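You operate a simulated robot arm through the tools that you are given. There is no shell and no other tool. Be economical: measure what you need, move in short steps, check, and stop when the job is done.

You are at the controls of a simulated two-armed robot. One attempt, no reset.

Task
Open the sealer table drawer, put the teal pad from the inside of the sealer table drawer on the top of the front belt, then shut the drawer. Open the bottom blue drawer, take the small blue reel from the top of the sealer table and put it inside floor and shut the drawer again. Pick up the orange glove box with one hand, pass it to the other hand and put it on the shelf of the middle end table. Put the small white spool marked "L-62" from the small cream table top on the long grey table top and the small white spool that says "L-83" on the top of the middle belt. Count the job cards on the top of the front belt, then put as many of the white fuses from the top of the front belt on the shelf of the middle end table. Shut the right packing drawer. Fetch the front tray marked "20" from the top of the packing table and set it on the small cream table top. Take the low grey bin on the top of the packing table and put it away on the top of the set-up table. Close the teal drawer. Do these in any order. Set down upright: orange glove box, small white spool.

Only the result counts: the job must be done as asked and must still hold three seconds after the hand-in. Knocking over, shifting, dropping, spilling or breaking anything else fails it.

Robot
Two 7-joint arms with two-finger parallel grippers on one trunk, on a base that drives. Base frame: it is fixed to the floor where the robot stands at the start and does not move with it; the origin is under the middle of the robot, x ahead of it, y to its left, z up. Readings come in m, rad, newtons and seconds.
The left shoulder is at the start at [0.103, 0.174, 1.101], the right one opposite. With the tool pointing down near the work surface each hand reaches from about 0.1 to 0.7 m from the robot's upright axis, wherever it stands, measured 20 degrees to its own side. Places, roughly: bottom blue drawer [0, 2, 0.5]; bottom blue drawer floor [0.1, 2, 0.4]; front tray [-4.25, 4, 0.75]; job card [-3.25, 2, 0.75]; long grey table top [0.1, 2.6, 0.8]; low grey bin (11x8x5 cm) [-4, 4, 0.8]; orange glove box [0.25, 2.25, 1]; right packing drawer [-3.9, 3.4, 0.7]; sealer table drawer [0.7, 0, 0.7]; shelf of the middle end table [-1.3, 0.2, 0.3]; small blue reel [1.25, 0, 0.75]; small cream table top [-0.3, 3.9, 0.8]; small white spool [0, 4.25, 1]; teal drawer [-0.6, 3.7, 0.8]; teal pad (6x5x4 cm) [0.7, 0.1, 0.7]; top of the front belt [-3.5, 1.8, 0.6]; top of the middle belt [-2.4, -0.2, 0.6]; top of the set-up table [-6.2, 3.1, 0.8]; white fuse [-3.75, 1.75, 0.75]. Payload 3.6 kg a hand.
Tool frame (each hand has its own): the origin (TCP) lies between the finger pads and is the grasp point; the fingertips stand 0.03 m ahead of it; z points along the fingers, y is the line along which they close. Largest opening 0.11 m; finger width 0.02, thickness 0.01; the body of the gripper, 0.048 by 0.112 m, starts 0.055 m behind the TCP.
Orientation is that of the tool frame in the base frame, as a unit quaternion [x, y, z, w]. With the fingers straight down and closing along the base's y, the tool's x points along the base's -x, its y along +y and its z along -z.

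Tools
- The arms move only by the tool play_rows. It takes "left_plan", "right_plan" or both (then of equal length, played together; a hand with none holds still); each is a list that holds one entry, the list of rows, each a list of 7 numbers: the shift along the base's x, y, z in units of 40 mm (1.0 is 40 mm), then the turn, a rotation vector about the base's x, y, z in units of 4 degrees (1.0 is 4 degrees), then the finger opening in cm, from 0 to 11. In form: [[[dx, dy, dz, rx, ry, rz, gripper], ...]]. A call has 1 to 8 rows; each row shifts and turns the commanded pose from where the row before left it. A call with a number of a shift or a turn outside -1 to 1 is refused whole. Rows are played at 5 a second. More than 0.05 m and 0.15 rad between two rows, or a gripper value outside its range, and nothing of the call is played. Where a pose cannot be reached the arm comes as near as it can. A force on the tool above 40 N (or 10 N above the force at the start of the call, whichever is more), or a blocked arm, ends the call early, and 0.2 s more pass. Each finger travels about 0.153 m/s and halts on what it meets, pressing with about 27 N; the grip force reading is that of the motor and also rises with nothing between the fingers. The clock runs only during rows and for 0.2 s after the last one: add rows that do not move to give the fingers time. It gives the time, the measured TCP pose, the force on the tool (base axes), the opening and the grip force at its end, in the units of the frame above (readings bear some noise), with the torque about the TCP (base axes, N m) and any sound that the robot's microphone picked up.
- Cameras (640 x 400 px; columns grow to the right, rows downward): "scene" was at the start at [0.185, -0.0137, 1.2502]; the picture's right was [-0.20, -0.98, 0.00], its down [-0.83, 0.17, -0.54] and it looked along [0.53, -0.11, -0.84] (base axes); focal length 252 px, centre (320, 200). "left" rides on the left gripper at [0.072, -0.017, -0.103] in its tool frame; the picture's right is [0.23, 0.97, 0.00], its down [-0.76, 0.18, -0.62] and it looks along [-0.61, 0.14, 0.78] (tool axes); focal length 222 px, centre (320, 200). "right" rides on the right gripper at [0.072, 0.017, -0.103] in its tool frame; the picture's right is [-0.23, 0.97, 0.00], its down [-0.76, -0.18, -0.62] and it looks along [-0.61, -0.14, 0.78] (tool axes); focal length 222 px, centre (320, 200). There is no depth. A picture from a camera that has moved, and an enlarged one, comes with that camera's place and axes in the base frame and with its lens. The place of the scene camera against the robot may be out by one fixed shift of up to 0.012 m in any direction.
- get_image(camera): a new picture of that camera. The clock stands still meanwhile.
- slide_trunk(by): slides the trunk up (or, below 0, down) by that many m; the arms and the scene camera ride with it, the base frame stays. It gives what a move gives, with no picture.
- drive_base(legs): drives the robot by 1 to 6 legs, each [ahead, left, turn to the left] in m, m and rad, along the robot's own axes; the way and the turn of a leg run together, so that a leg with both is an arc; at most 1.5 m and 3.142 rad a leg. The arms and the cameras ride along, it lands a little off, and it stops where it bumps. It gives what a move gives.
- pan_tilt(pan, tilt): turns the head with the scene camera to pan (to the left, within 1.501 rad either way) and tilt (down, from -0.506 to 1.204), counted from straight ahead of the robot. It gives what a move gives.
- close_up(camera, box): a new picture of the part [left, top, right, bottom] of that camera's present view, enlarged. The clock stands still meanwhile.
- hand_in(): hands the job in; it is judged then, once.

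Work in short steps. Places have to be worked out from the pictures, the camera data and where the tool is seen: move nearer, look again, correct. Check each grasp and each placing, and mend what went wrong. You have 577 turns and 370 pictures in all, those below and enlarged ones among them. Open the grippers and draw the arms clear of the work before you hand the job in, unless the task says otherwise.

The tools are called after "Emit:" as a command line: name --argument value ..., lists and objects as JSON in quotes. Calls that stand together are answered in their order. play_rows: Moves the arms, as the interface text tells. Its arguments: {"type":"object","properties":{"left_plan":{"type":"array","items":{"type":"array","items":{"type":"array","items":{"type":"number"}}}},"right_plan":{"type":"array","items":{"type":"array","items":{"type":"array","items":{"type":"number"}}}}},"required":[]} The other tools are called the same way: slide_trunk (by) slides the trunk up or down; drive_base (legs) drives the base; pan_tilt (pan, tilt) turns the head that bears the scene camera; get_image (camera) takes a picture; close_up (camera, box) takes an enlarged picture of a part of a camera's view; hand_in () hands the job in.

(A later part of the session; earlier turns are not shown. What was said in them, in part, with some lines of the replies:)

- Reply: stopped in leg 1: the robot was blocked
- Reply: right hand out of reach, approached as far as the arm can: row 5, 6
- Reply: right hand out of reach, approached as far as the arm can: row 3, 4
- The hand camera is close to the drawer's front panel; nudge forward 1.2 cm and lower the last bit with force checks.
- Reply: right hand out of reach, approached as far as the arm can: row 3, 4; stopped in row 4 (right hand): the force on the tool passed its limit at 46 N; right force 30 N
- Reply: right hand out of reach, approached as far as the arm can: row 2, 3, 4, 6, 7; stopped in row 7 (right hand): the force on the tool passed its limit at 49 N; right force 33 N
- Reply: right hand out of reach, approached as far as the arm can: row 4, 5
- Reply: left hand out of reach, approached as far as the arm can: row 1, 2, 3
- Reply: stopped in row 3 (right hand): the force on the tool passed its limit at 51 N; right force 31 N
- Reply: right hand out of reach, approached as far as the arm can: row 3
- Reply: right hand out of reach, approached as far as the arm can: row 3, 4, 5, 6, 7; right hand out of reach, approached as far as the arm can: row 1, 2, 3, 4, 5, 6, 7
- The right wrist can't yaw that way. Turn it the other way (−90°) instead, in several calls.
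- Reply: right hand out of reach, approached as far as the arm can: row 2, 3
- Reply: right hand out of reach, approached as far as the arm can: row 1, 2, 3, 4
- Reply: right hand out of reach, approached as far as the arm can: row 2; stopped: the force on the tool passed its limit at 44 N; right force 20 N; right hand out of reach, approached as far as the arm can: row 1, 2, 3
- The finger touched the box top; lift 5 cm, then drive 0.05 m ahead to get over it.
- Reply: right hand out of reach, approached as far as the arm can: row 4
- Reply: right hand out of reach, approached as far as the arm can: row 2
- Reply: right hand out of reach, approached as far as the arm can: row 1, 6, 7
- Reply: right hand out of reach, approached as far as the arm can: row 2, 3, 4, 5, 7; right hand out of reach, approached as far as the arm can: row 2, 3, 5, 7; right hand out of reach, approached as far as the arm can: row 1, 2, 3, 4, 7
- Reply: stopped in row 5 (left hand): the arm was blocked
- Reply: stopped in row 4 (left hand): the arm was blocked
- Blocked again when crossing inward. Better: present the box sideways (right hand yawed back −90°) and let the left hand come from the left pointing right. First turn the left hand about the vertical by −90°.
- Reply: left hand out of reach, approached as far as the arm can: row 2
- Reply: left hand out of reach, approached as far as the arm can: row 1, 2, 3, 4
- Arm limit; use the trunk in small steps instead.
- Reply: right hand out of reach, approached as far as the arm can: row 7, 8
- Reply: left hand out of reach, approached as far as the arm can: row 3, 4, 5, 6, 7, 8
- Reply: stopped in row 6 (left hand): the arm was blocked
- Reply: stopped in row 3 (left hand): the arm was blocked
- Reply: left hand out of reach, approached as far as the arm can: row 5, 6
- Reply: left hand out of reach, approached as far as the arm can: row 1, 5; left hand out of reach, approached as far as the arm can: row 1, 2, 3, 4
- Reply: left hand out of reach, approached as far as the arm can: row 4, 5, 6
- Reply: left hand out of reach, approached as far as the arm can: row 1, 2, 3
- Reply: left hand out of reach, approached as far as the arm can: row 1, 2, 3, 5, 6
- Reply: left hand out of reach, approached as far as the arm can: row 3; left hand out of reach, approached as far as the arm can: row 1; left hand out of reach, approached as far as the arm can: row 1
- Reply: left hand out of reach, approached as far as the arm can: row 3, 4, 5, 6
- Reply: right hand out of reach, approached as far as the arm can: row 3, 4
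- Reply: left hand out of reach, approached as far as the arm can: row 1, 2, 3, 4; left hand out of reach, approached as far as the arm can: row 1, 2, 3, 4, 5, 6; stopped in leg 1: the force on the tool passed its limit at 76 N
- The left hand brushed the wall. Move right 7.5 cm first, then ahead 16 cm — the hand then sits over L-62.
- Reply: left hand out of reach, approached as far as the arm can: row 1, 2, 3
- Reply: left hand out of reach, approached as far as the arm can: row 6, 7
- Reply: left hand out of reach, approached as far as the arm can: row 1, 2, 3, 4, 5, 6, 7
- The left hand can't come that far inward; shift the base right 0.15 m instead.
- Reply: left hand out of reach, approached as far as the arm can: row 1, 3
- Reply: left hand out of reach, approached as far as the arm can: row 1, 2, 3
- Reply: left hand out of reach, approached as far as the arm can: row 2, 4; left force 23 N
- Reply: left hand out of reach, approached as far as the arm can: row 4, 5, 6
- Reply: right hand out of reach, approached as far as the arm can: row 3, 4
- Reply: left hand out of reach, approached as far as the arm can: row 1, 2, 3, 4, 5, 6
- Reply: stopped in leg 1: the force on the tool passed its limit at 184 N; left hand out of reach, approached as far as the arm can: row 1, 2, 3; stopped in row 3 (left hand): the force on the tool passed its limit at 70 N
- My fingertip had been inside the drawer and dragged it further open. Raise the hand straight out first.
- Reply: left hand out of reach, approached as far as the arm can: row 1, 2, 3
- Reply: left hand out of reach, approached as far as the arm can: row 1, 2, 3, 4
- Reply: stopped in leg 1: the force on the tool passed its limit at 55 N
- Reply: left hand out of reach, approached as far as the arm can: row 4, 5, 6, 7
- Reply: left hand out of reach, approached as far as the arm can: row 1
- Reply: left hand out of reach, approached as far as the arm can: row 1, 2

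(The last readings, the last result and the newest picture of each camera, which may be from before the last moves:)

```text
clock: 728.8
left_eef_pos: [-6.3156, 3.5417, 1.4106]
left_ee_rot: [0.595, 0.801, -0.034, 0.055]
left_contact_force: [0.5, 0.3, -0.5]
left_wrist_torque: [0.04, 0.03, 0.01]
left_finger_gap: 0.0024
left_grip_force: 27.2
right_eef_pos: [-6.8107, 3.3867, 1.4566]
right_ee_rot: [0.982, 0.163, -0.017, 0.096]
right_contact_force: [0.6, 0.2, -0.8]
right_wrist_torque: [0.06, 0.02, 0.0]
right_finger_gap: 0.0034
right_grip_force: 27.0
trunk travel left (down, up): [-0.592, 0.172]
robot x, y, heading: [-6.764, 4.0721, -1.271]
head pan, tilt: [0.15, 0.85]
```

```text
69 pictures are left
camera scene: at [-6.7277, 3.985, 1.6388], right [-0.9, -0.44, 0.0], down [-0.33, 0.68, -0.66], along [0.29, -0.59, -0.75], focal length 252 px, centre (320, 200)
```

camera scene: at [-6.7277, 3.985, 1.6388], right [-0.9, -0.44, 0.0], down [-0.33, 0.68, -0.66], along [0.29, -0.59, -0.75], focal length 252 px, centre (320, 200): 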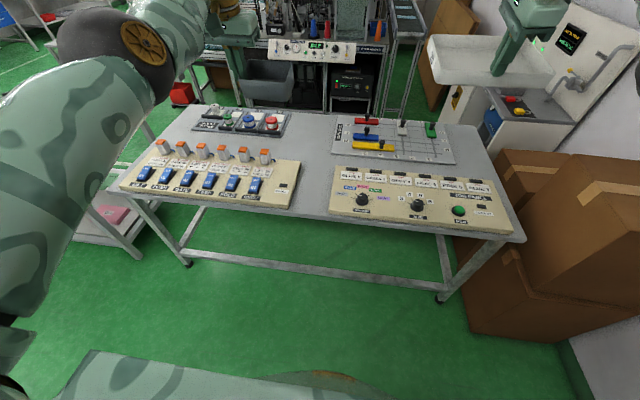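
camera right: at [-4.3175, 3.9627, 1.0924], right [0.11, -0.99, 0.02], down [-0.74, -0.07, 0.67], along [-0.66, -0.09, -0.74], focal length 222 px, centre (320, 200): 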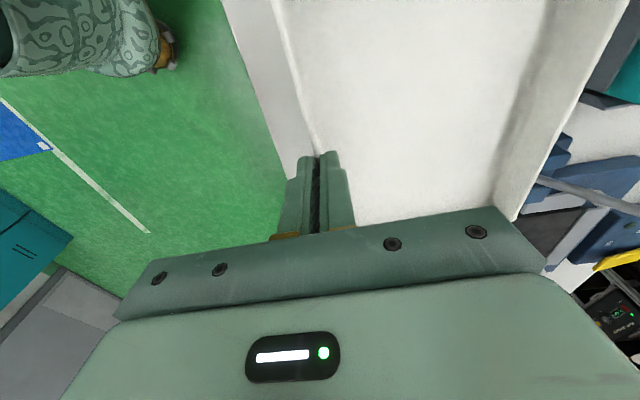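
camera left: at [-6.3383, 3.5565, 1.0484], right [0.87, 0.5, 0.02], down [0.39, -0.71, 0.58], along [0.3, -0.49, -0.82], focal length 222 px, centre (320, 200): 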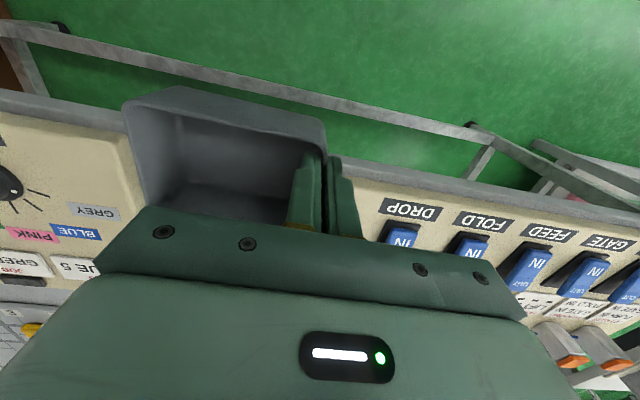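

A good free spot is in the middle of the table at about (f −4.99, l 4.80). Lower the trunk again and drive in over it.

Emit:
slide_trunk --by -0.3

Emit:
drive_base --legs '[[0.44, 0, 0]]'

Emit:
pan_tilt --pan 0.3 --tilt 0.85

Emit:
get_image --camera "scene"

Emit:
get_image --camera "left"

```text
clock: 731.8
left_eef_pos: [-6.3148, 3.5426, 1.1108]
left_ee_rot: [0.595, 0.801, -0.033, 0.055]
left_contact_force: [-0.6, 0.0, -0.2]
left_wrist_torque: [0.0, -0.03, 0.04]
left_finger_gap: 0.0023
left_grip_force: 27.3
right_eef_pos: [-6.8112, 3.3865, 1.1563]
right_ee_rot: [0.982, 0.162, -0.017, 0.096]
right_contact_force: [0.0, -0.3, -0.9]
right_wrist_torque: [0.09, -0.02, -0.02]
right_finger_gap: 0.0033
right_grip_force: 26.9
trunk travel left (down, up): [-0.292, 0.472]
robot x, y, heading: [-6.7659, 4.0697, -1.275]
head pan, tilt: [0.15, 0.85]
```

```text
clock: 734.5
left_eef_pos: [-6.1788, 3.1226, 1.1102]
left_ee_rot: [0.592, 0.804, -0.033, 0.055]
left_contact_force: [0.6, 0.4, -1.1]
left_wrist_torque: [0.01, -0.03, 0.0]
left_finger_gap: 0.0017
left_grip_force: 26.7
right_eef_pos: [-6.6729, 2.9638, 1.1565]
right_ee_rot: [0.982, 0.164, -0.017, 0.096]
right_contact_force: [-0.2, 0.6, -1.0]
right_wrist_torque: [0.1, 0.04, 0.0]
right_finger_gap: 0.0031
right_grip_force: 27.0
trunk travel left (down, up): [-0.292, 0.472]
robot x, y, heading: [-6.6351, 3.6507, -1.26]
head pan, tilt: [0.15, 0.85]
```

```text
clock: 735.2
left_eef_pos: [-6.1781, 3.1237, 1.1103]
left_ee_rot: [0.592, 0.804, -0.034, 0.055]
left_contact_force: [-0.2, -0.6, 0.0]
left_wrist_torque: [0.0, -0.06, -0.04]
left_finger_gap: 0.0022
left_grip_force: 26.8
right_eef_pos: [-6.6751, 2.9643, 1.1559]
right_ee_rot: [0.981, 0.165, -0.016, 0.096]
right_contact_force: [-0.2, 0.8, -0.8]
right_wrist_torque: [0.07, 0.01, -0.02]
right_finger_gap: 0.0033
right_grip_force: 26.5
trunk travel left (down, up): [-0.292, 0.472]
robot x, y, heading: [-6.6315, 3.6444, -1.263]
head pan, tilt: [0.3, 0.85]
```

```text
68 pictures are left
camera scene: at [-6.5632, 3.5045, 1.3361], right [-0.82, -0.57, 0.0], down [-0.43, 0.62, -0.66], along [0.38, -0.54, -0.75], focal length 252 px, centre (320, 200)
```

scene: 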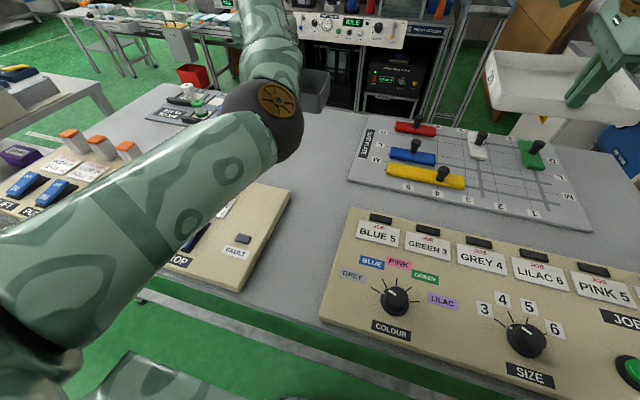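

```text
67 pictures are left
camera left: at [-6.221, 3.1981, 1.2026], right [0.86, 0.51, -0.02], down [0.36, -0.59, 0.72], along [0.35, -0.63, -0.7], focal length 222 px, centre (320, 200)
```

left: 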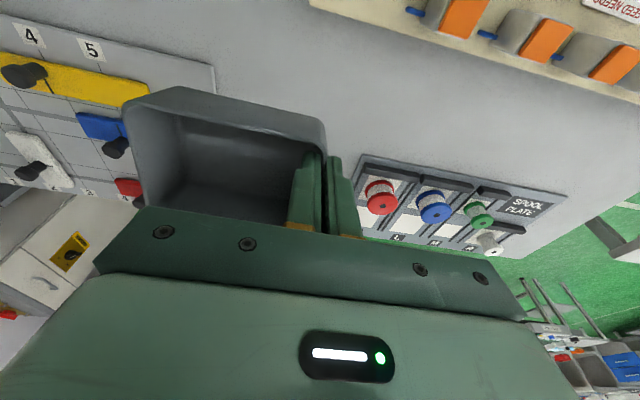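

Over the free area. Straighten the left hand, move ~4 cm further and lower to just above the table.

Emit:
play_rows --left_plan '[[[0, 0, -0.6, 0.88, 0.28, 0, 0], [0, 0, -0.6, 0.88, 0.28, 0, 0], [0.3, -0.95, 0, 0, 0, 0, 0], [0, 0, -0.9, 0, 0, 0, 0], [0, 0, -0.9, 0, 0, 0, 0], [0, 0, -0.9, 0, 0, 0, 0]]]'

Emit:
get_image --camera "left"

```text
clock: 736.6
left_eef_pos: [-6.1659, 3.0916, 0.9523]
left_ee_rot: [0.594, 0.805, 0.004, 0.003]
left_contact_force: [0.9, -0.3, -1.2]
left_wrist_torque: [0.04, -0.03, -0.01]
left_finger_gap: 0.0022
left_grip_force: 27.0
left hand out of reach, approached as far as the arm can: row 3
right_eef_pos: [-6.6739, 2.9652, 1.1549]
right_ee_rot: [0.981, 0.165, -0.017, 0.095]
right_contact_force: [0.6, 0.4, -1.3]
right_wrist_torque: [0.07, 0.01, 0.0]
right_finger_gap: 0.0033
right_grip_force: 27.1
trunk travel left (down, up): [-0.292, 0.472]
robot x, y, heading: [-6.6319, 3.6468, -1.263]
head pan, tilt: [0.3, 0.85]
```

```text
66 pictures are left
camera left: at [-6.2041, 3.1547, 1.0544], right [0.86, 0.51, 0.01], down [0.39, -0.68, 0.63], along [0.32, -0.54, -0.78], focal length 222 px, centre (320, 200)
```

left: 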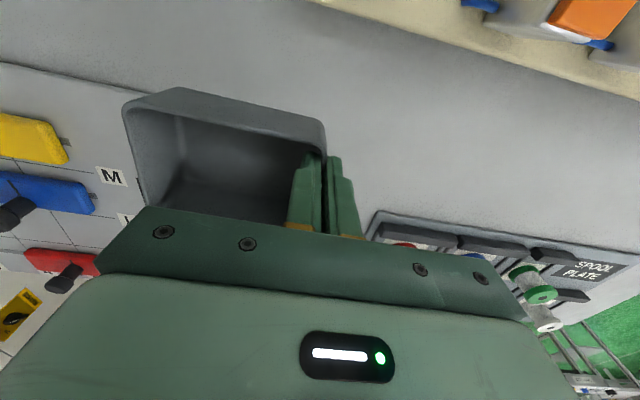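

Clear all around. Lower to contact.

Emit:
play_rows --left_plan '[[[0, 0, -0.9, 0, 0, 0, 0], [0, 0, -0.8, 0, 0, 0, 0], [0, 0, -0.4, 0, 0, 0, 0], [0, 0, -0.2, 0, 0, 0, 0], [0, 0, -0.15, 0, 0, 0, 0], [0, 0, -0.15, 0, 0, 0, 0], [0, 0, -0.15, 0, 0, 0, 0]]]'

```text
clock: 738.2
left_eef_pos: [-6.1691, 3.0996, 0.8551]
left_ee_rot: [0.593, 0.805, 0.003, 0.007]
left_contact_force: [2.6, -2.4, 32.1]
left_wrist_torque: [0.27, 0.42, 0.12]
left_finger_gap: 0.0021
left_grip_force: 26.8
left hand out of reach, approached as far as the arm can: row 3, 6
right_eef_pos: [-6.6757, 2.9661, 1.1587]
right_ee_rot: [0.981, 0.165, -0.017, 0.098]
right_contact_force: [0.8, 0.2, 0.1]
right_wrist_torque: [0.08, 0.0, 0.0]
right_finger_gap: 0.0035
right_grip_force: 26.9
trunk travel left (down, up): [-0.292, 0.472]
robot x, y, heading: [-6.6324, 3.6489, -1.264]
head pan, tilt: [0.3, 0.85]
```

Contact. Release and lift.

Emit:
play_rows --left_plan '[[[0, 0, 0.08, 0, 0, 0, 0], [0, 0, 0, 0, 0, 0, 4], [0, 0, 0, 0, 0, 0, 4], [0, 0, 0.6, 0, 0, 0, 4], [0, 0, 0.9, 0, 0, 0, 4], [0, 0, 0.9, 0, 0, 0, 4], [0, 0, 0.9, 0, 0, 0, 4]]]'

Emit:
get_image --camera "left"

```text
clock: 739.8
left_eef_pos: [-6.1639, 3.0877, 0.9834]
left_ee_rot: [0.594, 0.804, 0.004, 0.003]
left_contact_force: [0.8, -0.7, 0.4]
left_wrist_torque: [-0.02, 0.01, -0.02]
left_finger_gap: 0.0399
left_grip_force: 0.0
left hand out of reach, approached as far as the arm can: row 5, 7
right_eef_pos: [-6.6743, 2.9644, 1.1561]
right_ee_rot: [0.982, 0.164, -0.017, 0.096]
right_contact_force: [-0.2, 0.2, -1.3]
right_wrist_torque: [0.06, 0.03, 0.02]
right_finger_gap: 0.0032
right_grip_force: 27.1
trunk travel left (down, up): [-0.292, 0.472]
robot x, y, heading: [-6.6307, 3.6494, -1.26]
head pan, tilt: [0.3, 0.85]
```

```text
65 pictures are left
camera left: at [-6.2019, 3.1507, 1.0864], right [0.86, 0.51, 0.01], down [0.39, -0.68, 0.62], along [0.32, -0.53, -0.78], focal length 222 px, centre (320, 200)
```

left: 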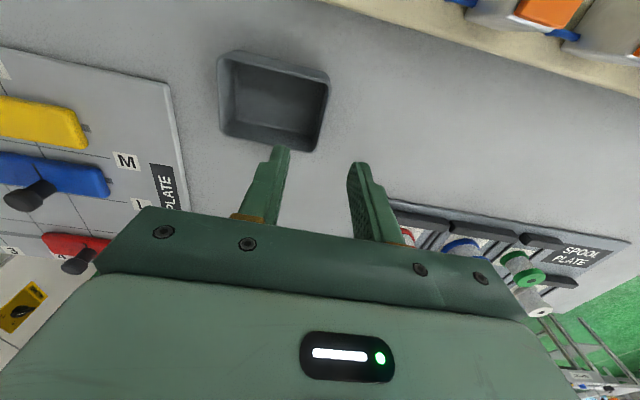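

The grey bin sits flat on the set-up table. Now carry tray 20 to the cream table: back out and drive east behind the packing table, then round to the front of the cream table.

Emit:
drive_base --legs '[[-0.62, 0, 0], [0, 1.3, 0], [0, 1.3, 0], [0, 1.1, 0]]'

Emit:
drive_base --legs '[[1.1, 0, 0], [1.0, 0, 0], [0, 0, 1.56]]'

Emit:
pan_tilt --pan 0.0 --tilt 0.6

Emit:
get_image --camera "scene"

```text
clock: 760.8
left_eef_pos: [-2.8244, 4.7724, 0.9817]
left_ee_rot: [0.595, 0.803, 0.005, 0.003]
left_contact_force: [-0.5, -0.2, 0.0]
left_wrist_torque: [-0.04, 0.02, 0.0]
left_finger_gap: 0.0398
left_grip_force: 0.0
right_eef_pos: [-3.334, 4.6513, 1.1569]
right_ee_rot: [0.982, 0.163, -0.016, 0.096]
right_contact_force: [1.4, -0.3, -0.6]
right_wrist_torque: [0.05, 0.0, 0.0]
right_finger_gap: 0.0032
right_grip_force: 26.8
trunk travel left (down, up): [-0.292, 0.472]
robot x, y, heading: [-3.2928, 5.3357, -1.268]
head pan, tilt: [0.3, 0.85]
```

```text
clock: 775.2
left_eef_pos: [-2.0971, 3.8094, 0.9829]
left_ee_rot: [-0.172, 0.985, 0.004, -0.002]
left_contact_force: [0.0, -0.5, -0.7]
left_wrist_torque: [0.0, 0.0, -0.01]
left_finger_gap: 0.04
left_grip_force: 0.0
right_eef_pos: [-1.9499, 3.3052, 1.156]
right_ee_rot: [0.558, 0.824, 0.058, 0.079]
right_contact_force: [-0.6, 0.4, -1.1]
right_wrist_torque: [-0.01, 0.05, 0.04]
right_finger_gap: 0.0029
right_grip_force: 26.4
trunk travel left (down, up): [-0.292, 0.472]
robot x, y, heading: [-2.6347, 3.3132, 0.356]
head pan, tilt: [0.3, 0.85]
```

```text
clock: 776.0
left_eef_pos: [-2.0985, 3.8084, 0.983]
left_ee_rot: [-0.173, 0.985, 0.004, -0.002]
left_contact_force: [-0.3, -0.2, -1.0]
left_wrist_torque: [-0.01, -0.03, -0.01]
left_finger_gap: 0.0397
left_grip_force: 0.0
right_eef_pos: [-1.948, 3.3048, 1.1563]
right_ee_rot: [0.558, 0.824, 0.058, 0.079]
right_contact_force: [0.6, 0.2, -0.5]
right_wrist_torque: [-0.03, 0.04, 0.04]
right_finger_gap: 0.0032
right_grip_force: 26.5
trunk travel left (down, up): [-0.292, 0.472]
robot x, y, heading: [-2.6333, 3.312, 0.354]
head pan, tilt: [0.0, 0.6]
```

```text
64 pictures are left
camera scene: at [-2.4734, 3.3733, 1.3569], right [0.35, -0.94, 0.0], down [-0.53, -0.2, -0.82], along [0.77, 0.29, -0.57], focal length 252 px, centre (320, 200)
```

scene: 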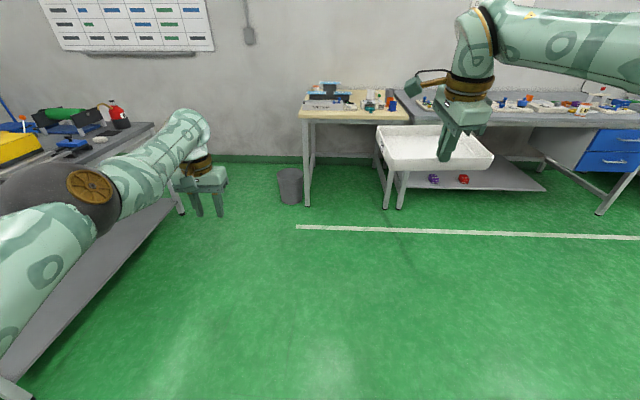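

Fix heading and approach the cream table, lining the left hand up with the teal drawer's tab.

Emit:
drive_base --legs '[[0, 0, -0.046], [1.1, -0.52, 0]]'

Emit:
pan_tilt --pan 0.3 --tilt 0.7

Emit:
get_image --camera "scene"

Emit:
get_image --camera "left"

```text
clock: 782.5
left_eef_pos: [-0.864, 3.617, 0.9823]
left_ee_rot: [-0.145, 0.989, 0.005, -0.001]
left_contact_force: [0.4, 0.6, 0.5]
left_wrist_torque: [-0.02, -0.03, 0.02]
left_finger_gap: 0.04
left_grip_force: 0.0
right_eef_pos: [-0.7462, 3.1047, 1.1555]
right_ee_rot: [0.581, 0.808, 0.055, 0.08]
right_contact_force: [1.0, -0.3, -0.9]
right_wrist_torque: [0.0, 0.06, -0.01]
right_finger_gap: 0.0032
right_grip_force: 26.7
trunk travel left (down, up): [-0.292, 0.472]
robot x, y, heading: [-1.4287, 3.1508, 0.306]
head pan, tilt: [0.0, 0.6]
```

```text
clock: 783.4
left_eef_pos: [-0.865, 3.6161, 0.9823]
left_ee_rot: [-0.145, 0.989, 0.005, -0.002]
left_contact_force: [0.5, 0.2, -0.9]
left_wrist_torque: [0.0, 0.0, -0.03]
left_finger_gap: 0.0402
left_grip_force: 0.1
right_eef_pos: [-0.7462, 3.1037, 1.1565]
right_ee_rot: [0.581, 0.808, 0.055, 0.08]
right_contact_force: [-0.2, 0.9, -0.6]
right_wrist_torque: [-0.03, 0.03, 0.0]
right_finger_gap: 0.0031
right_grip_force: 27.3
trunk travel left (down, up): [-0.292, 0.472]
robot x, y, heading: [-1.4292, 3.151, 0.302]
head pan, tilt: [0.3, 0.7]
```

```text
63 pictures are left
camera scene: at [-1.2798, 3.2245, 1.3483], right [0.56, -0.83, 0.0], down [-0.53, -0.36, -0.76], along [0.63, 0.43, -0.64], focal length 252 px, centre (320, 200)
```

scene: 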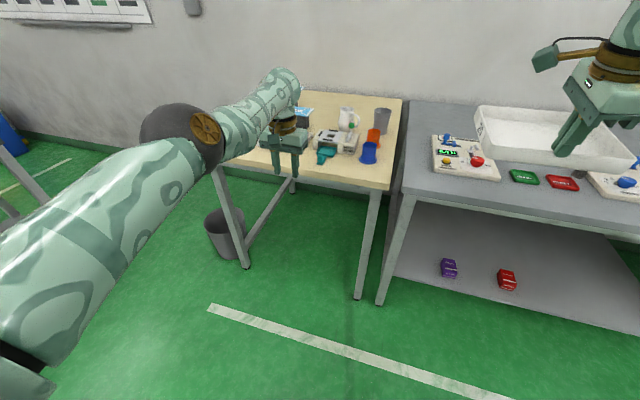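

```text
62 pictures are left
camera left: at [-0.9288, 3.5776, 1.0857], right [-0.5, 0.87, 0.01], down [0.68, 0.38, 0.62], along [0.54, 0.32, -0.78], focal length 222 px, centre (320, 200)
```

left: 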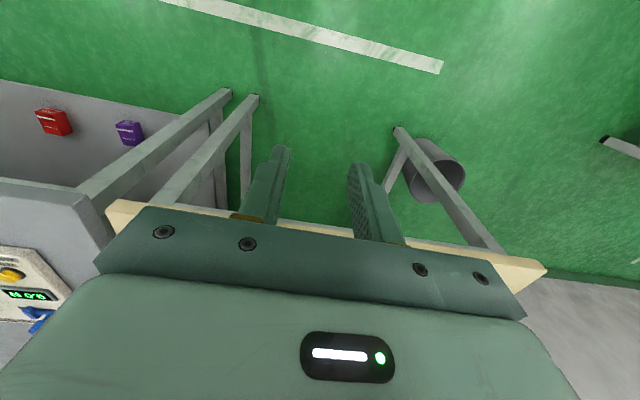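

The tab is at ≈(f 0.52–0.56, l 3.69). Close the left fingers, move up and lower to tab height.

Emit:
drive_base --legs '[[0.15, -0.015, 0]]'

Emit:
play_rows --left_plan '[[[0, 0, -0.8, 0, 0, 0, 0], [0, 0, -0.8, 0, 0, 0, 0], [0, 0, -0.7, 0, 0, 0, 0]]]'

Emit:
close_up --camera "scene" --box '[240, 90, 420, 203]'

```text
clock: 784.7
left_eef_pos: [-0.7169, 3.6469, 0.9816]
left_ee_rot: [-0.146, 0.989, 0.006, -0.002]
left_contact_force: [0.0, 0.6, 0.2]
left_wrist_torque: [0.01, 0.0, 0.02]
left_finger_gap: 0.0399
left_grip_force: 0.1
right_eef_pos: [-0.5973, 3.1369, 1.156]
right_ee_rot: [0.581, 0.808, 0.055, 0.079]
right_contact_force: [0.4, 0.3, -0.9]
right_wrist_torque: [-0.02, 0.08, 0.0]
right_finger_gap: 0.003
right_grip_force: 26.4
trunk travel left (down, up): [-0.292, 0.472]
robot x, y, heading: [-1.2829, 3.1794, 0.303]
head pan, tilt: [0.3, 0.7]
```

```text
clock: 785.5
left_eef_pos: [-0.725, 3.6465, 0.8924]
left_ee_rot: [-0.147, 0.989, 0.005, -0.001]
left_contact_force: [-0.2, -0.4, -0.2]
left_wrist_torque: [0.01, -0.01, -0.01]
left_finger_gap: 0.0
left_grip_force: 27.1
left hand out of reach, approached as far as the arm can: row 3
right_eef_pos: [-0.5981, 3.1355, 1.1548]
right_ee_rot: [0.581, 0.808, 0.055, 0.079]
right_contact_force: [-0.1, 0.1, -1.0]
right_wrist_torque: [-0.02, 0.04, 0.03]
right_finger_gap: 0.0029
right_grip_force: 27.2
trunk travel left (down, up): [-0.292, 0.472]
robot x, y, heading: [-1.2823, 3.1847, 0.302]
head pan, tilt: [0.3, 0.7]
```

```text
3.54 times, centred on (330, 146) of scene
camera zoom: at [-1.132, 3.255, 1.3483], right [0.57, -0.82, 0.0], down [-0.53, -0.36, -0.76], along [0.63, 0.43, -0.64], focal length 891 px, centre (285, 389)
```

zoom: 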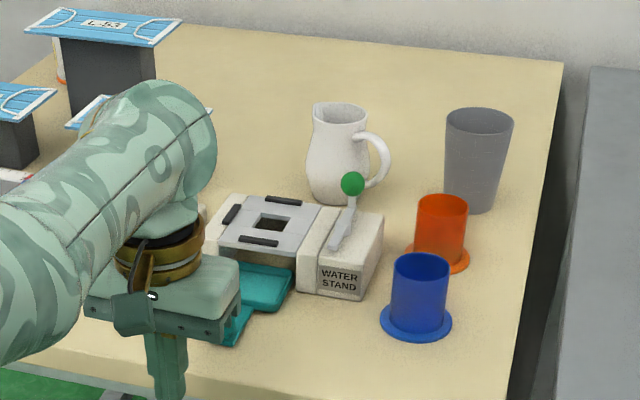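

The tab is ~2 cm to the right of the fist. Correct, then drive ahead to meet it.

Emit:
play_rows --left_plan '[[[0.14, -0.45, -0.1, 0, 0, 0, 0], [0, 0, -0.1, 0, 0, 0, 0]]]'

Emit:
drive_base --legs '[[0.1, 0, 0]]'

Emit:
close_up --camera "scene" --box '[220, 100, 420, 225]'

```text
clock: 786.1
left_eef_pos: [-0.7199, 3.6301, 0.8816]
left_ee_rot: [-0.146, 0.989, 0.005, 0.0]
left_contact_force: [-0.2, 0.8, 0.8]
left_wrist_torque: [0.02, 0.0, 0.0]
left_finger_gap: 0.0002
left_grip_force: 27.1
right_eef_pos: [-0.5979, 3.136, 1.1567]
right_ee_rot: [0.581, 0.808, 0.056, 0.08]
right_contact_force: [0.0, -0.2, -1.7]
right_wrist_torque: [-0.03, 0.04, -0.01]
right_finger_gap: 0.0033
right_grip_force: 27.2
trunk travel left (down, up): [-0.292, 0.472]
robot x, y, heading: [-1.2805, 3.1831, 0.308]
head pan, tilt: [0.3, 0.7]
```

```text
clock: 787.3
left_eef_pos: [-0.6203, 3.6605, 0.8825]
left_ee_rot: [-0.146, 0.989, 0.006, -0.002]
left_contact_force: [-0.3, -0.2, 0.0]
left_wrist_torque: [-0.02, 0.02, -0.01]
left_finger_gap: 0.0
left_grip_force: 27.0
right_eef_pos: [-0.5001, 3.1651, 1.1557]
right_ee_rot: [0.581, 0.808, 0.055, 0.08]
right_contact_force: [0.2, 0.3, -0.5]
right_wrist_torque: [0.02, 0.06, 0.0]
right_finger_gap: 0.0034
right_grip_force: 27.7
trunk travel left (down, up): [-0.292, 0.472]
robot x, y, heading: [-1.1854, 3.2122, 0.307]
head pan, tilt: [0.3, 0.7]
```

```text
3.20 times, centred on (320, 162) of scene
camera zoom: at [-1.0341, 3.2853, 1.3481], right [0.57, -0.82, 0.0], down [-0.53, -0.36, -0.76], along [0.63, 0.43, -0.65], focal length 806 px, centre (320, 320)
```

zoom: 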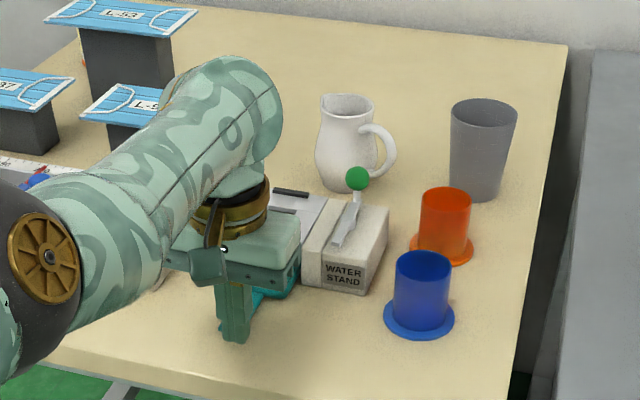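

Fist is right at the tab. Push gently.

Emit:
drive_base --legs '[[0.06, 0, 0]]'

Emit:
close_up --camera "scene" --box '[220, 100, 420, 225]'

```text
clock: 788.3
left_eef_pos: [-0.5745, 3.6761, 0.8818]
left_ee_rot: [-0.142, 0.99, 0.005, -0.009]
left_contact_force: [-0.9, 1.3, -0.2]
left_wrist_torque: [-0.01, 0.0, -0.03]
left_finger_gap: 0.0
left_grip_force: 26.8
right_eef_pos: [-0.4494, 3.1821, 1.154]
right_ee_rot: [0.58, 0.809, 0.056, 0.079]
right_contact_force: [0.0, -1.5, -1.5]
right_wrist_torque: [-0.03, 0.07, -0.02]
right_finger_gap: 0.0032
right_grip_force: 27.1
trunk travel left (down, up): [-0.292, 0.472]
robot x, y, heading: [-1.1285, 3.2286, 0.301]
head pan, tilt: [0.3, 0.7]
stopped in leg 1: the force on the tool passed its limit at 86 N (the readings are from after the stop); the commanded pose is now the measured one
```

```text
3.20 times, centred on (320, 162) of scene
camera zoom: at [-0.984, 3.301, 1.3482], right [0.57, -0.82, 0.0], down [-0.53, -0.36, -0.76], along [0.63, 0.43, -0.64], focal length 806 px, centre (320, 320)
```

zoom: 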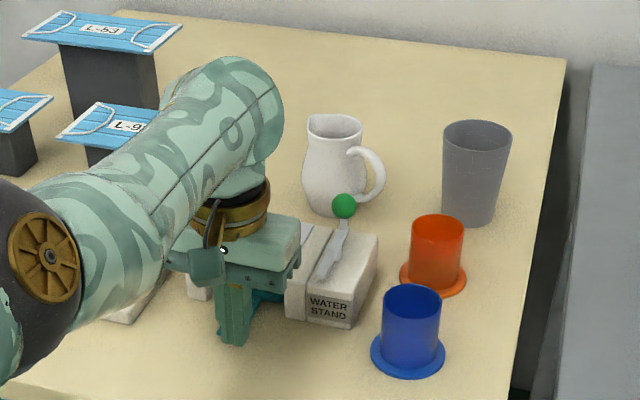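

Reached a firm stop. Back off and view the drawer.

Emit:
drive_base --legs '[[-0.12, 0, 0]]'

Emit:
play_rows --left_plan '[[[0, 0, 0.9, 0, 0, 0, 4], [0, 0, 0.9, 0, 0, 0, 4], [-0.3, 0.8, 0.8, 0, 0, 0, 4], [-0.3, 0.8, 0.8, 0, 0, 0, 4]]]'

Emit:
close_up --camera "scene" --box '[220, 70, 440, 207]'

```text
clock: 789.5
left_eef_pos: [-0.6871, 3.6413, 0.8832]
left_ee_rot: [-0.142, 0.99, 0.006, -0.008]
left_contact_force: [-0.4, -0.1, 1.1]
left_wrist_torque: [0.02, -0.05, 0.01]
left_finger_gap: 0.0
left_grip_force: 27.4
right_eef_pos: [-0.5627, 3.1491, 1.1544]
right_ee_rot: [0.579, 0.809, 0.055, 0.08]
right_contact_force: [1.0, -0.2, 0.2]
right_wrist_torque: [-0.02, 0.01, 0.0]
right_finger_gap: 0.0033
right_grip_force: 27.2
trunk travel left (down, up): [-0.292, 0.472]
robot x, y, heading: [-1.247, 3.19, 0.304]
head pan, tilt: [0.3, 0.7]
```

```text
clock: 790.5
left_eef_pos: [-0.7043, 3.7061, 1.0189]
left_ee_rot: [-0.142, 0.99, 0.005, -0.008]
left_contact_force: [0.3, -0.3, -0.9]
left_wrist_torque: [0.0, -0.02, -0.03]
left_finger_gap: 0.0399
left_grip_force: 0.0
left hand out of reach, approached as far as the arm can: row 1
right_eef_pos: [-0.5632, 3.1472, 1.1555]
right_ee_rot: [0.58, 0.808, 0.055, 0.08]
right_contact_force: [-0.5, 0.7, -0.4]
right_wrist_torque: [0.01, 0.05, -0.02]
right_finger_gap: 0.0032
right_grip_force: 27.3
trunk travel left (down, up): [-0.292, 0.472]
robot x, y, heading: [-1.2421, 3.1943, 0.301]
head pan, tilt: [0.3, 0.7]
```

```text
2.91 times, centred on (330, 138) of scene
camera zoom: at [-1.0962, 3.2668, 1.3484], right [0.57, -0.82, 0.0], down [-0.53, -0.37, -0.76], along [0.63, 0.43, -0.64], focal length 732 px, centre (291, 379)
```

zoom: 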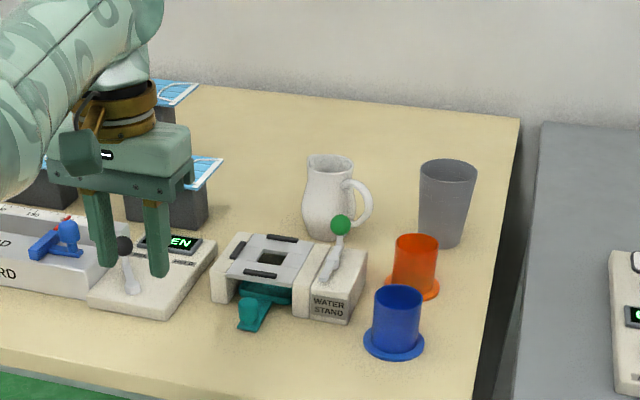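

The teal drawer is now in. The large free area is behind the mug/right of the mask stands. Shift left, level the tray and raise the left hand.

Emit:
drive_base --legs '[[0, 0.5, 0]]'

Emit:
play_rows --right_plan '[[[0, 0, 0, 0.02, 0.93, -0.1, 0], [0, 0, 0, 0.02, 0.93, -0.1, 0], [0, 0, 0, 0.02, 0.93, -0.1, 0]]]' --left_plan '[[[0, 0, 0.9, 0, 0, 0, 4], [0, 0, 0.9, 0, 0, 0, 4], [0, 0, 0.9, 0, 0, 0, 4]]]'

Emit:
drive_base --legs '[[0.3, 0, 0]]'

Emit:
pan_tilt --pan 0.0 --tilt 0.8

Emit:
get_image --camera "scene"

```text
clock: 793.5
left_eef_pos: [-0.8541, 4.1844, 1.0185]
left_ee_rot: [-0.144, 0.99, 0.006, -0.009]
left_contact_force: [0.4, -0.8, 0.6]
left_wrist_torque: [0.0, -0.02, 0.05]
left_finger_gap: 0.0398
left_grip_force: 0.1
right_eef_pos: [-0.7106, 3.626, 1.1563]
right_ee_rot: [0.58, 0.809, 0.054, 0.079]
right_contact_force: [-0.1, 0.0, -1.2]
right_wrist_torque: [-0.04, 0.02, -0.04]
right_finger_gap: 0.0033
right_grip_force: 27.0
trunk travel left (down, up): [-0.292, 0.472]
robot x, y, heading: [-1.3896, 3.6691, 0.303]
head pan, tilt: [0.3, 0.7]
```

```text
clock: 794.3
left_eef_pos: [-0.8679, 4.196, 1.097]
left_ee_rot: [-0.144, 0.99, 0.006, -0.009]
left_contact_force: [-1.3, 1.0, -1.4]
left_wrist_torque: [-0.05, -0.01, 0.0]
left_finger_gap: 0.0401
left_grip_force: 0.1
left hand out of reach, approached as far as the arm can: row 2, 3
right_eef_pos: [-0.7113, 3.6259, 1.1558]
right_ee_rot: [0.591, 0.806, -0.001, -0.001]
right_contact_force: [0.2, -0.3, -1.6]
right_wrist_torque: [-0.04, 0.08, 0.04]
right_finger_gap: 0.0031
right_grip_force: 26.9
trunk travel left (down, up): [-0.292, 0.472]
robot x, y, heading: [-1.3936, 3.6707, 0.305]
head pan, tilt: [0.3, 0.7]
```

```text
clock: 796.3
left_eef_pos: [-0.5862, 4.2876, 1.0966]
left_ee_rot: [-0.145, 0.989, 0.006, -0.009]
left_contact_force: [0.4, 0.0, -0.6]
left_wrist_torque: [-0.01, 0.02, 0.0]
left_finger_gap: 0.0402
left_grip_force: 0.0
right_eef_pos: [-0.4272, 3.7174, 1.1538]
right_ee_rot: [0.59, 0.807, -0.002, -0.001]
right_contact_force: [0.5, -0.2, -1.5]
right_wrist_torque: [0.01, 0.07, 0.01]
right_finger_gap: 0.0034
right_grip_force: 27.4
trunk travel left (down, up): [-0.292, 0.472]
robot x, y, heading: [-1.1104, 3.762, 0.306]
head pan, tilt: [0.3, 0.7]
```

```text
clock: 797.1
left_eef_pos: [-0.5874, 4.2858, 1.0981]
left_ee_rot: [-0.145, 0.989, 0.006, -0.008]
left_contact_force: [0.5, 0.6, -0.3]
left_wrist_torque: [0.02, -0.03, -0.03]
left_finger_gap: 0.0402
left_grip_force: 0.1
right_eef_pos: [-0.4263, 3.7172, 1.1553]
right_ee_rot: [0.589, 0.808, -0.001, 0.0]
right_contact_force: [0.5, -0.5, -1.3]
right_wrist_torque: [-0.01, 0.02, -0.03]
right_finger_gap: 0.0032
right_grip_force: 26.6
trunk travel left (down, up): [-0.292, 0.472]
robot x, y, heading: [-1.1113, 3.7571, 0.307]
head pan, tilt: [0.0, 0.799]
```

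```text
57 pictures are left
camera scene: at [-0.9547, 3.8097, 1.3401], right [0.3, -0.95, 0.0], down [-0.68, -0.22, -0.7], along [0.66, 0.21, -0.72], focal length 252 px, centre (320, 200)
```

scene: 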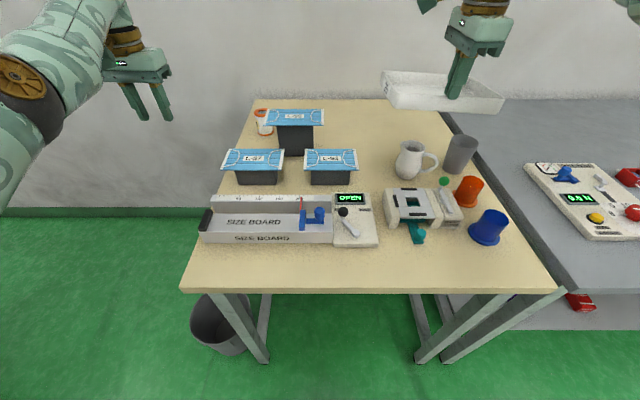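

Clear view. Drive 0.18 m closer and lower the trunk slightly for reach.

Emit:
drive_base --legs '[[0.18, 0, 0]]'

Emit:
play_rows --right_plan '[[[0.1, 0.5, 0, 0, 0, 0, 0], [0.3, 0.6, -0.5, 0, 0, 0, 0], [0.5, 0.3, -0.7, 0, 0, 0, 0]]]'

Emit:
get_image --camera "scene"

```text
clock: 798.6
left_eef_pos: [-0.4119, 4.3411, 1.0971]
left_ee_rot: [-0.144, 0.99, 0.006, -0.009]
left_contact_force: [0.5, -0.2, -0.5]
left_wrist_torque: [0.01, 0.03, -0.03]
left_finger_gap: 0.0399
left_grip_force: 0.0
right_eef_pos: [-0.2528, 3.7725, 1.1553]
right_ee_rot: [0.59, 0.808, -0.002, 0.0]
right_contact_force: [-0.4, -1.0, -2.1]
right_wrist_torque: [-0.01, 0.11, 0.03]
right_finger_gap: 0.0033
right_grip_force: 27.2
trunk travel left (down, up): [-0.292, 0.472]
robot x, y, heading: [-0.9368, 3.8105, 0.303]
head pan, tilt: [0.0, 0.799]
```

```text
clock: 799.4
left_eef_pos: [-0.4146, 4.3415, 1.0985]
left_ee_rot: [-0.144, 0.99, 0.006, -0.009]
left_contact_force: [0.6, 0.9, -0.4]
left_wrist_torque: [0.02, -0.01, 0.02]
left_finger_gap: 0.04
left_grip_force: 0.0
right_eef_pos: [-0.2483, 3.819, 1.137]
right_ee_rot: [0.59, 0.808, -0.001, 0.0]
right_contact_force: [0.1, 0.0, -0.3]
right_wrist_torque: [-0.07, 0.04, -0.01]
right_finger_gap: 0.0032
right_grip_force: 27.1
right hand out of reach, approached as far as the arm can: row 2, 3
trunk travel left (down, up): [-0.292, 0.472]
robot x, y, heading: [-0.9351, 3.8151, 0.311]
head pan, tilt: [0.0, 0.799]
```

```text
56 pictures are left
camera scene: at [-0.7814, 3.8639, 1.3402], right [0.3, -0.95, 0.0], down [-0.68, -0.22, -0.7], along [0.66, 0.21, -0.72], focal length 252 px, centre (320, 200)
```

scene: 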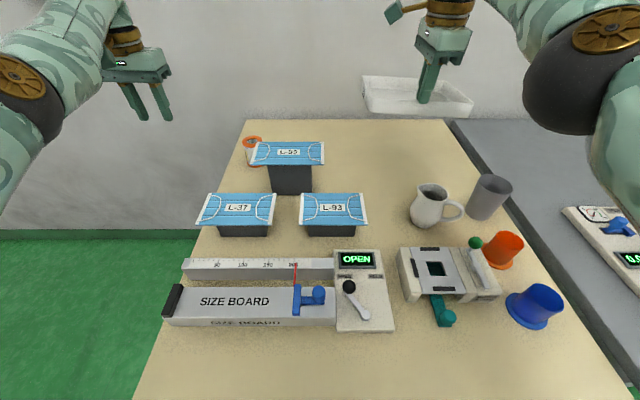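

Lower to z≈1.03 and shift a bit further back and left.

Emit:
play_rows --right_plan '[[[0, 0, -0.9, 0, 0, 0, 0], [0, 0, -0.9, 0, 0, 0, 0], [0, 0, -0.9, 0, 0, 0, 0], [0.3, 0.5, 0, 0, 0, 0, 0], [0.4, 0.4, 0, 0, 0, 0, 0], [0.4, 0.2, 0, 0, 0, 0, 0]]]'

Emit:
get_image --camera "right"

Emit:
get_image --camera "scene"

```text
clock: 800.8
left_eef_pos: [-0.4138, 4.3423, 1.098]
left_ee_rot: [-0.145, 0.989, 0.006, -0.009]
left_contact_force: [-1.3, 0.2, 0.7]
left_wrist_torque: [-0.02, 0.01, 0.04]
left_finger_gap: 0.0397
left_grip_force: 0.1
right_eef_pos: [-0.2372, 3.8391, 1.0287]
right_ee_rot: [0.59, 0.807, -0.001, 0.001]
right_contact_force: [0.1, 0.2, -0.8]
right_wrist_torque: [-0.02, 0.03, 0.01]
right_finger_gap: 0.0031
right_grip_force: 26.0
right hand out of reach, approached as far as the arm can: row 5, 6
trunk travel left (down, up): [-0.292, 0.472]
robot x, y, heading: [-0.9332, 3.8136, 0.303]
head pan, tilt: [0.0, 0.799]
```

```text
55 pictures are left
camera right: at [-0.2416, 3.9129, 1.1305], right [1.0, 0.08, 0.0], down [0.06, -0.78, 0.62], along [0.05, -0.62, -0.78], focal length 222 px, centre (320, 200)
```

right: 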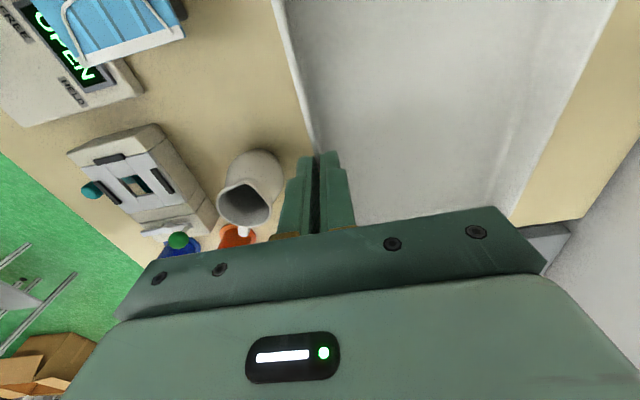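

```text
54 pictures are left
camera scene: at [-0.781, 3.8654, 1.34], right [0.3, -0.95, 0.0], down [-0.68, -0.22, -0.7], along [0.66, 0.21, -0.72], focal length 252 px, centre (320, 200)
```

scene: 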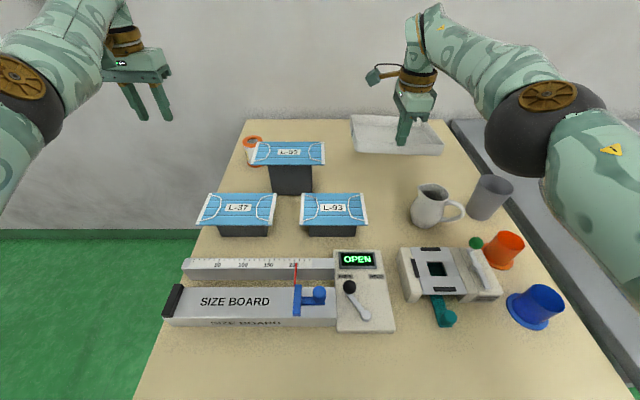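

Nudge the base 2 cm ahead and 1.5 cm left for clearance to the mug, then lower.

Emit:
drive_base --legs '[[0.02, 0.018, 0]]'

Emit:
play_rows --right_plan '[[[0, 0, -0.8, 0, 0, 0, 0], [0, 0, -0.8, 0, 0, 0, 0], [0, 0, -0.8, 0, 0, 0, 0]]]'

Emit:
get_image --camera "right"

```text
clock: 801.6
left_eef_pos: [-0.4006, 4.3645, 1.0975]
left_ee_rot: [-0.145, 0.989, 0.006, -0.009]
left_contact_force: [0.1, 0.6, 0.4]
left_wrist_torque: [0.0, 0.01, 0.03]
left_finger_gap: 0.0401
left_grip_force: 0.0
right_eef_pos: [-0.2213, 3.8619, 1.027]
right_ee_rot: [0.589, 0.808, 0.0, 0.0]
right_contact_force: [0.1, -0.3, -0.7]
right_wrist_torque: [0.01, 0.07, 0.0]
right_finger_gap: 0.0034
right_grip_force: 26.8
trunk travel left (down, up): [-0.292, 0.472]
robot x, y, heading: [-0.9211, 3.8358, 0.306]
head pan, tilt: [0.0, 0.799]
```

```text
clock: 802.4
left_eef_pos: [-0.4005, 4.3641, 1.0975]
left_ee_rot: [-0.145, 0.989, 0.006, -0.007]
left_contact_force: [-0.1, 0.0, -0.5]
left_wrist_torque: [0.0, 0.02, -0.03]
left_finger_gap: 0.04
left_grip_force: 0.1
right_eef_pos: [-0.2213, 3.8605, 0.9324]
right_ee_rot: [0.589, 0.808, 0.001, -0.001]
right_contact_force: [0.1, 0.3, -0.9]
right_wrist_torque: [-0.03, 0.08, 0.01]
right_finger_gap: 0.0032
right_grip_force: 26.8
trunk travel left (down, up): [-0.292, 0.472]
robot x, y, heading: [-0.9226, 3.838, 0.304]
head pan, tilt: [0.0, 0.799]
```

```text
53 pictures are left
camera right: at [-0.2272, 3.933, 1.0349], right [1.0, 0.08, 0.0], down [0.06, -0.78, 0.62], along [0.05, -0.62, -0.78], focal length 222 px, centre (320, 200)
```

right: 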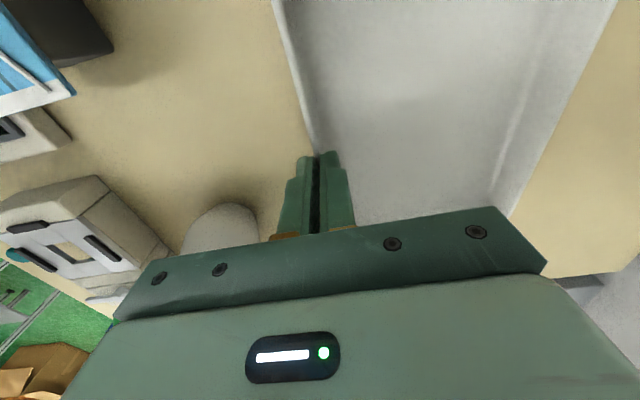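

Clear of the mug. Lower to contact.

Emit:
play_rows --right_plan '[[[0, 0, -0.6, 0, 0, 0, 0], [0, 0, -0.3, 0, 0, 0, 0], [0, 0, -0.15, 0, 0, 0, 0], [0, 0, -0.15, 0, 0, 0, 0], [0, 0, -0.15, 0, 0, 0, 0]]]'

```text
clock: 803.6
left_eef_pos: [-0.4011, 4.3653, 1.0984]
left_ee_rot: [-0.145, 0.989, 0.006, -0.007]
left_contact_force: [-0.3, -0.1, 0.3]
left_wrist_torque: [0.01, -0.01, -0.01]
left_finger_gap: 0.0401
left_grip_force: 0.0
right_eef_pos: [-0.2301, 3.8606, 0.8824]
right_ee_rot: [0.589, 0.808, 0.001, 0.001]
right_contact_force: [6.9, 2.0, 21.1]
right_wrist_torque: [0.24, -0.14, -0.04]
right_finger_gap: 0.0033
right_grip_force: 26.8
right hand out of reach, approached as far as the arm can: row 2, 5
trunk travel left (down, up): [-0.292, 0.472]
robot x, y, heading: [-0.9266, 3.8385, 0.31]
head pan, tilt: [0.0, 0.799]
```

Contact at table height. Release a little and lift out.

Emit:
play_rows --right_plan '[[[0, 0, 0, 0, 0, 0, 3], [0, 0, 0, 0, 0, 0, 3], [0, 0, 0.5, 0, 0, 0, 3], [0, 0, 0.8, 0, 0, 0, 3], [0, 0, 0.9, 0, 0, 0, 3], [0, 0, 0.9, 0, 0, 0, 3], [0, 0, 0.9, 0, 0, 0, 3]]]'

Emit:
get_image --camera "scene"

```text
clock: 805.2
left_eef_pos: [-0.4002, 4.3658, 1.0988]
left_ee_rot: [-0.145, 0.989, 0.005, -0.009]
left_contact_force: [0.4, 0.4, 0.0]
left_wrist_torque: [0.0, -0.03, -0.01]
left_finger_gap: 0.0398
left_grip_force: 0.1
right_eef_pos: [-0.2308, 3.8616, 1.0421]
right_ee_rot: [0.589, 0.808, 0.0, -0.001]
right_contact_force: [-0.8, 0.1, 0.4]
right_wrist_torque: [0.01, -0.03, -0.01]
right_finger_gap: 0.0301
right_grip_force: 0.0
trunk travel left (down, up): [-0.292, 0.472]
robot x, y, heading: [-0.9187, 3.8358, 0.307]
head pan, tilt: [0.0, 0.799]
```

```text
52 pictures are left
camera scene: at [-0.7674, 3.8872, 1.3402], right [0.3, -0.95, 0.0], down [-0.68, -0.22, -0.7], along [0.66, 0.21, -0.72], focal length 252 px, centre (320, 200)
```

scene: 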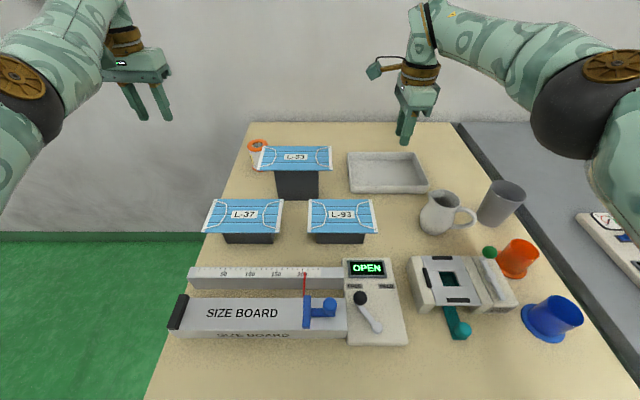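

Tray 20 sits flat on the cream table. Zoom on the teal drawer to check it is fully in.

Emit:
close_up --camera "scene" --box '[380, 225, 540, 350]'

```text
3.20 times, centred on (460, 288) of scene
camera zoom: at [-0.7674, 3.8872, 1.3402], right [0.3, -0.95, 0.0], down [-0.68, -0.22, -0.7], along [0.66, 0.21, -0.72], focal length 806 px, centre (-128, -80)
```

zoom: 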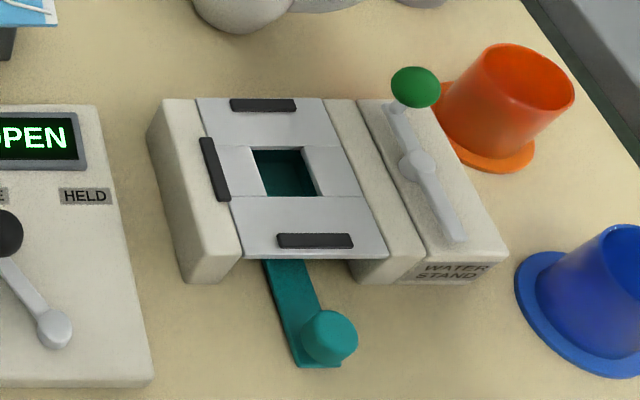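

The drawer is at its stop, only its knob shows. Withdraw from the table, open the grippers and take a last look.

Emit:
play_rows --right_plan '[[[0, 0, 0.9, 0, 0, 0, 8], [0, 0, 0.9, 0, 0, 0, 8], [0, 0, 0.5, 0, 0, 0, 8]]]' --left_plan '[[[0, 0, 0.3, 0, 0, 0, 8], [0, 0, 0, 0, 0, 0, 8], [0, 0, 0, 0, 0, 0, 8]]]'

Emit:
drive_base --legs '[[-0.6, 0, 0]]'

Emit:
get_image --camera "scene"

```text
clock: 806.0
left_eef_pos: [-0.4035, 4.3625, 1.1093]
left_ee_rot: [-0.146, 0.989, 0.005, -0.008]
left_contact_force: [0.1, 1.6, -0.1]
left_wrist_torque: [-0.03, 0.01, 0.02]
left_finger_gap: 0.0801
left_grip_force: 0.1
right_eef_pos: [-0.2454, 3.8656, 1.1383]
right_ee_rot: [0.589, 0.808, 0.0, -0.001]
right_contact_force: [0.7, -0.8, 0.1]
right_wrist_torque: [0.01, -0.05, 0.0]
right_finger_gap: 0.0801
right_grip_force: 0.1
right hand out of reach, approached as far as the arm can: row 2, 3
trunk travel left (down, up): [-0.292, 0.472]
robot x, y, heading: [-0.922, 3.8347, 0.303]
head pan, tilt: [0.0, 0.799]
```

```text
clock: 809.4
left_eef_pos: [-0.9724, 4.1896, 1.108]
left_ee_rot: [-0.152, 0.988, 0.005, -0.009]
left_contact_force: [0.2, 0.2, 0.4]
left_wrist_torque: [-0.02, -0.06, -0.01]
left_finger_gap: 0.08
left_grip_force: 0.1
right_eef_pos: [-0.8059, 3.6931, 1.1394]
right_ee_rot: [0.584, 0.812, 0.0, -0.001]
right_contact_force: [0.2, -0.5, 0.4]
right_wrist_torque: [0.01, 0.0, 0.0]
right_finger_gap: 0.0802
right_grip_force: 0.1
trunk travel left (down, up): [-0.292, 0.472]
robot x, y, heading: [-1.4858, 3.6541, 0.323]
head pan, tilt: [0.0, 0.799]
```

```text
50 pictures are left
camera scene: at [-1.3304, 3.7059, 1.3401], right [0.32, -0.95, 0.0], down [-0.68, -0.23, -0.7], along [0.66, 0.22, -0.72], focal length 252 px, centre (320, 200)
```

scene: 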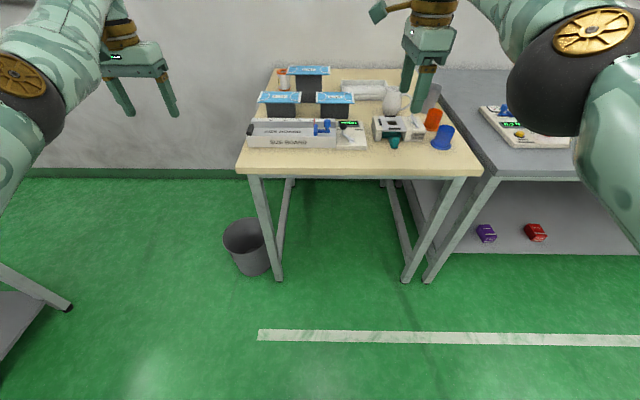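

Verify the packing drawer stayed shut: turn toward it and zoom.

Emit:
drive_base --legs '[[-0.3, -0.5, 0], [0, 0, 2.6]]'

Emit:
pan_tilt --pan 0.2 --tilt 0.3

Emit:
get_image --camera "scene"

```text
clock: 818.7
left_eef_pos: [-2.3323, 2.9243, 1.1073]
left_ee_rot: [0.991, -0.134, 0.007, 0.008]
left_contact_force: [-0.5, 1.3, 0.6]
left_wrist_torque: [0.02, -0.03, 0.01]
left_finger_gap: 0.0803
left_grip_force: 0.1
right_eef_pos: [-2.2016, 3.4303, 1.1373]
right_ee_rot: [-0.613, 0.79, 0.0, 0.001]
right_contact_force: [0.8, 0.5, 0.3]
right_wrist_torque: [-0.01, 0.03, 0.01]
right_finger_gap: 0.0801
right_grip_force: 0.2
trunk travel left (down, up): [-0.292, 0.472]
robot x, y, heading: [-1.6134, 3.0965, 2.892]
head pan, tilt: [0.0, 0.799]
```

```text
clock: 819.7
left_eef_pos: [-2.3326, 2.9246, 1.1076]
left_ee_rot: [0.991, -0.134, 0.008, 0.008]
left_contact_force: [0.7, -0.4, 0.1]
left_wrist_torque: [0.03, 0.0, -0.02]
left_finger_gap: 0.0798
left_grip_force: 0.1
right_eef_pos: [-2.2031, 3.4311, 1.1384]
right_ee_rot: [-0.614, 0.789, 0.0, 0.001]
right_contact_force: [0.6, 0.1, 0.4]
right_wrist_torque: [0.02, -0.03, -0.01]
right_finger_gap: 0.0802
right_grip_force: 0.1
trunk travel left (down, up): [-0.292, 0.472]
robot x, y, heading: [-1.6109, 3.0947, 2.888]
head pan, tilt: [0.201, 0.3]
```

```text
49 pictures are left
camera scene: at [-1.7855, 3.1214, 1.3843], right [0.05, 1.0, 0.0], down [0.3, -0.02, -0.95], along [-0.95, 0.05, -0.3], focal length 252 px, centre (320, 200)
```

scene: 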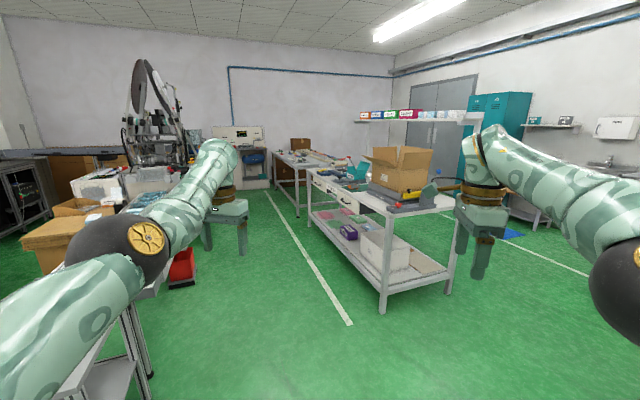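

Emit:
close_up --camera "scene" --box '[280, 150, 460, 262]'

```text
3.56 times, centred on (370, 206) of scene
camera zoom: at [-1.7855, 3.1214, 1.3843], right [0.05, 1.0, 0.0], down [0.3, -0.02, -0.95], along [-0.95, 0.05, -0.3], focal length 895 px, centre (142, 179)
```

zoom: 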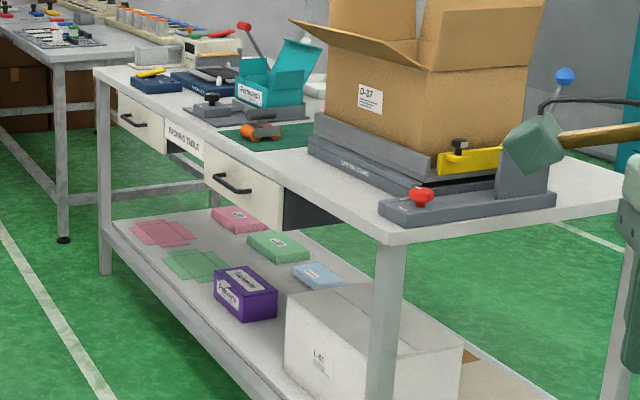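

Everything checks out: the right packing drawer is flush like its neighbour, and the arms are clear with grippers open. Handing in.

Emit:
hand_in

```text
The job is handed in.
```

I did every step of the job and handed it in; the judging result was not shown to me. I counted two job cards on the front belt, so two white fuses went on the shelf.

Three things to know:

- **Packing drawer:** while shutting the right packing drawer I caught it with a fingertip and pulled it further out with a sharp tug (184 N). It then closed flush, but I did not recheck what was inside.
- **Sealer table:** the robot's right elbow pressed against the wall there.
- **Cream table:** the left hand bumped the wall there at 76 N. In both spots nothing else appeared to have moved.
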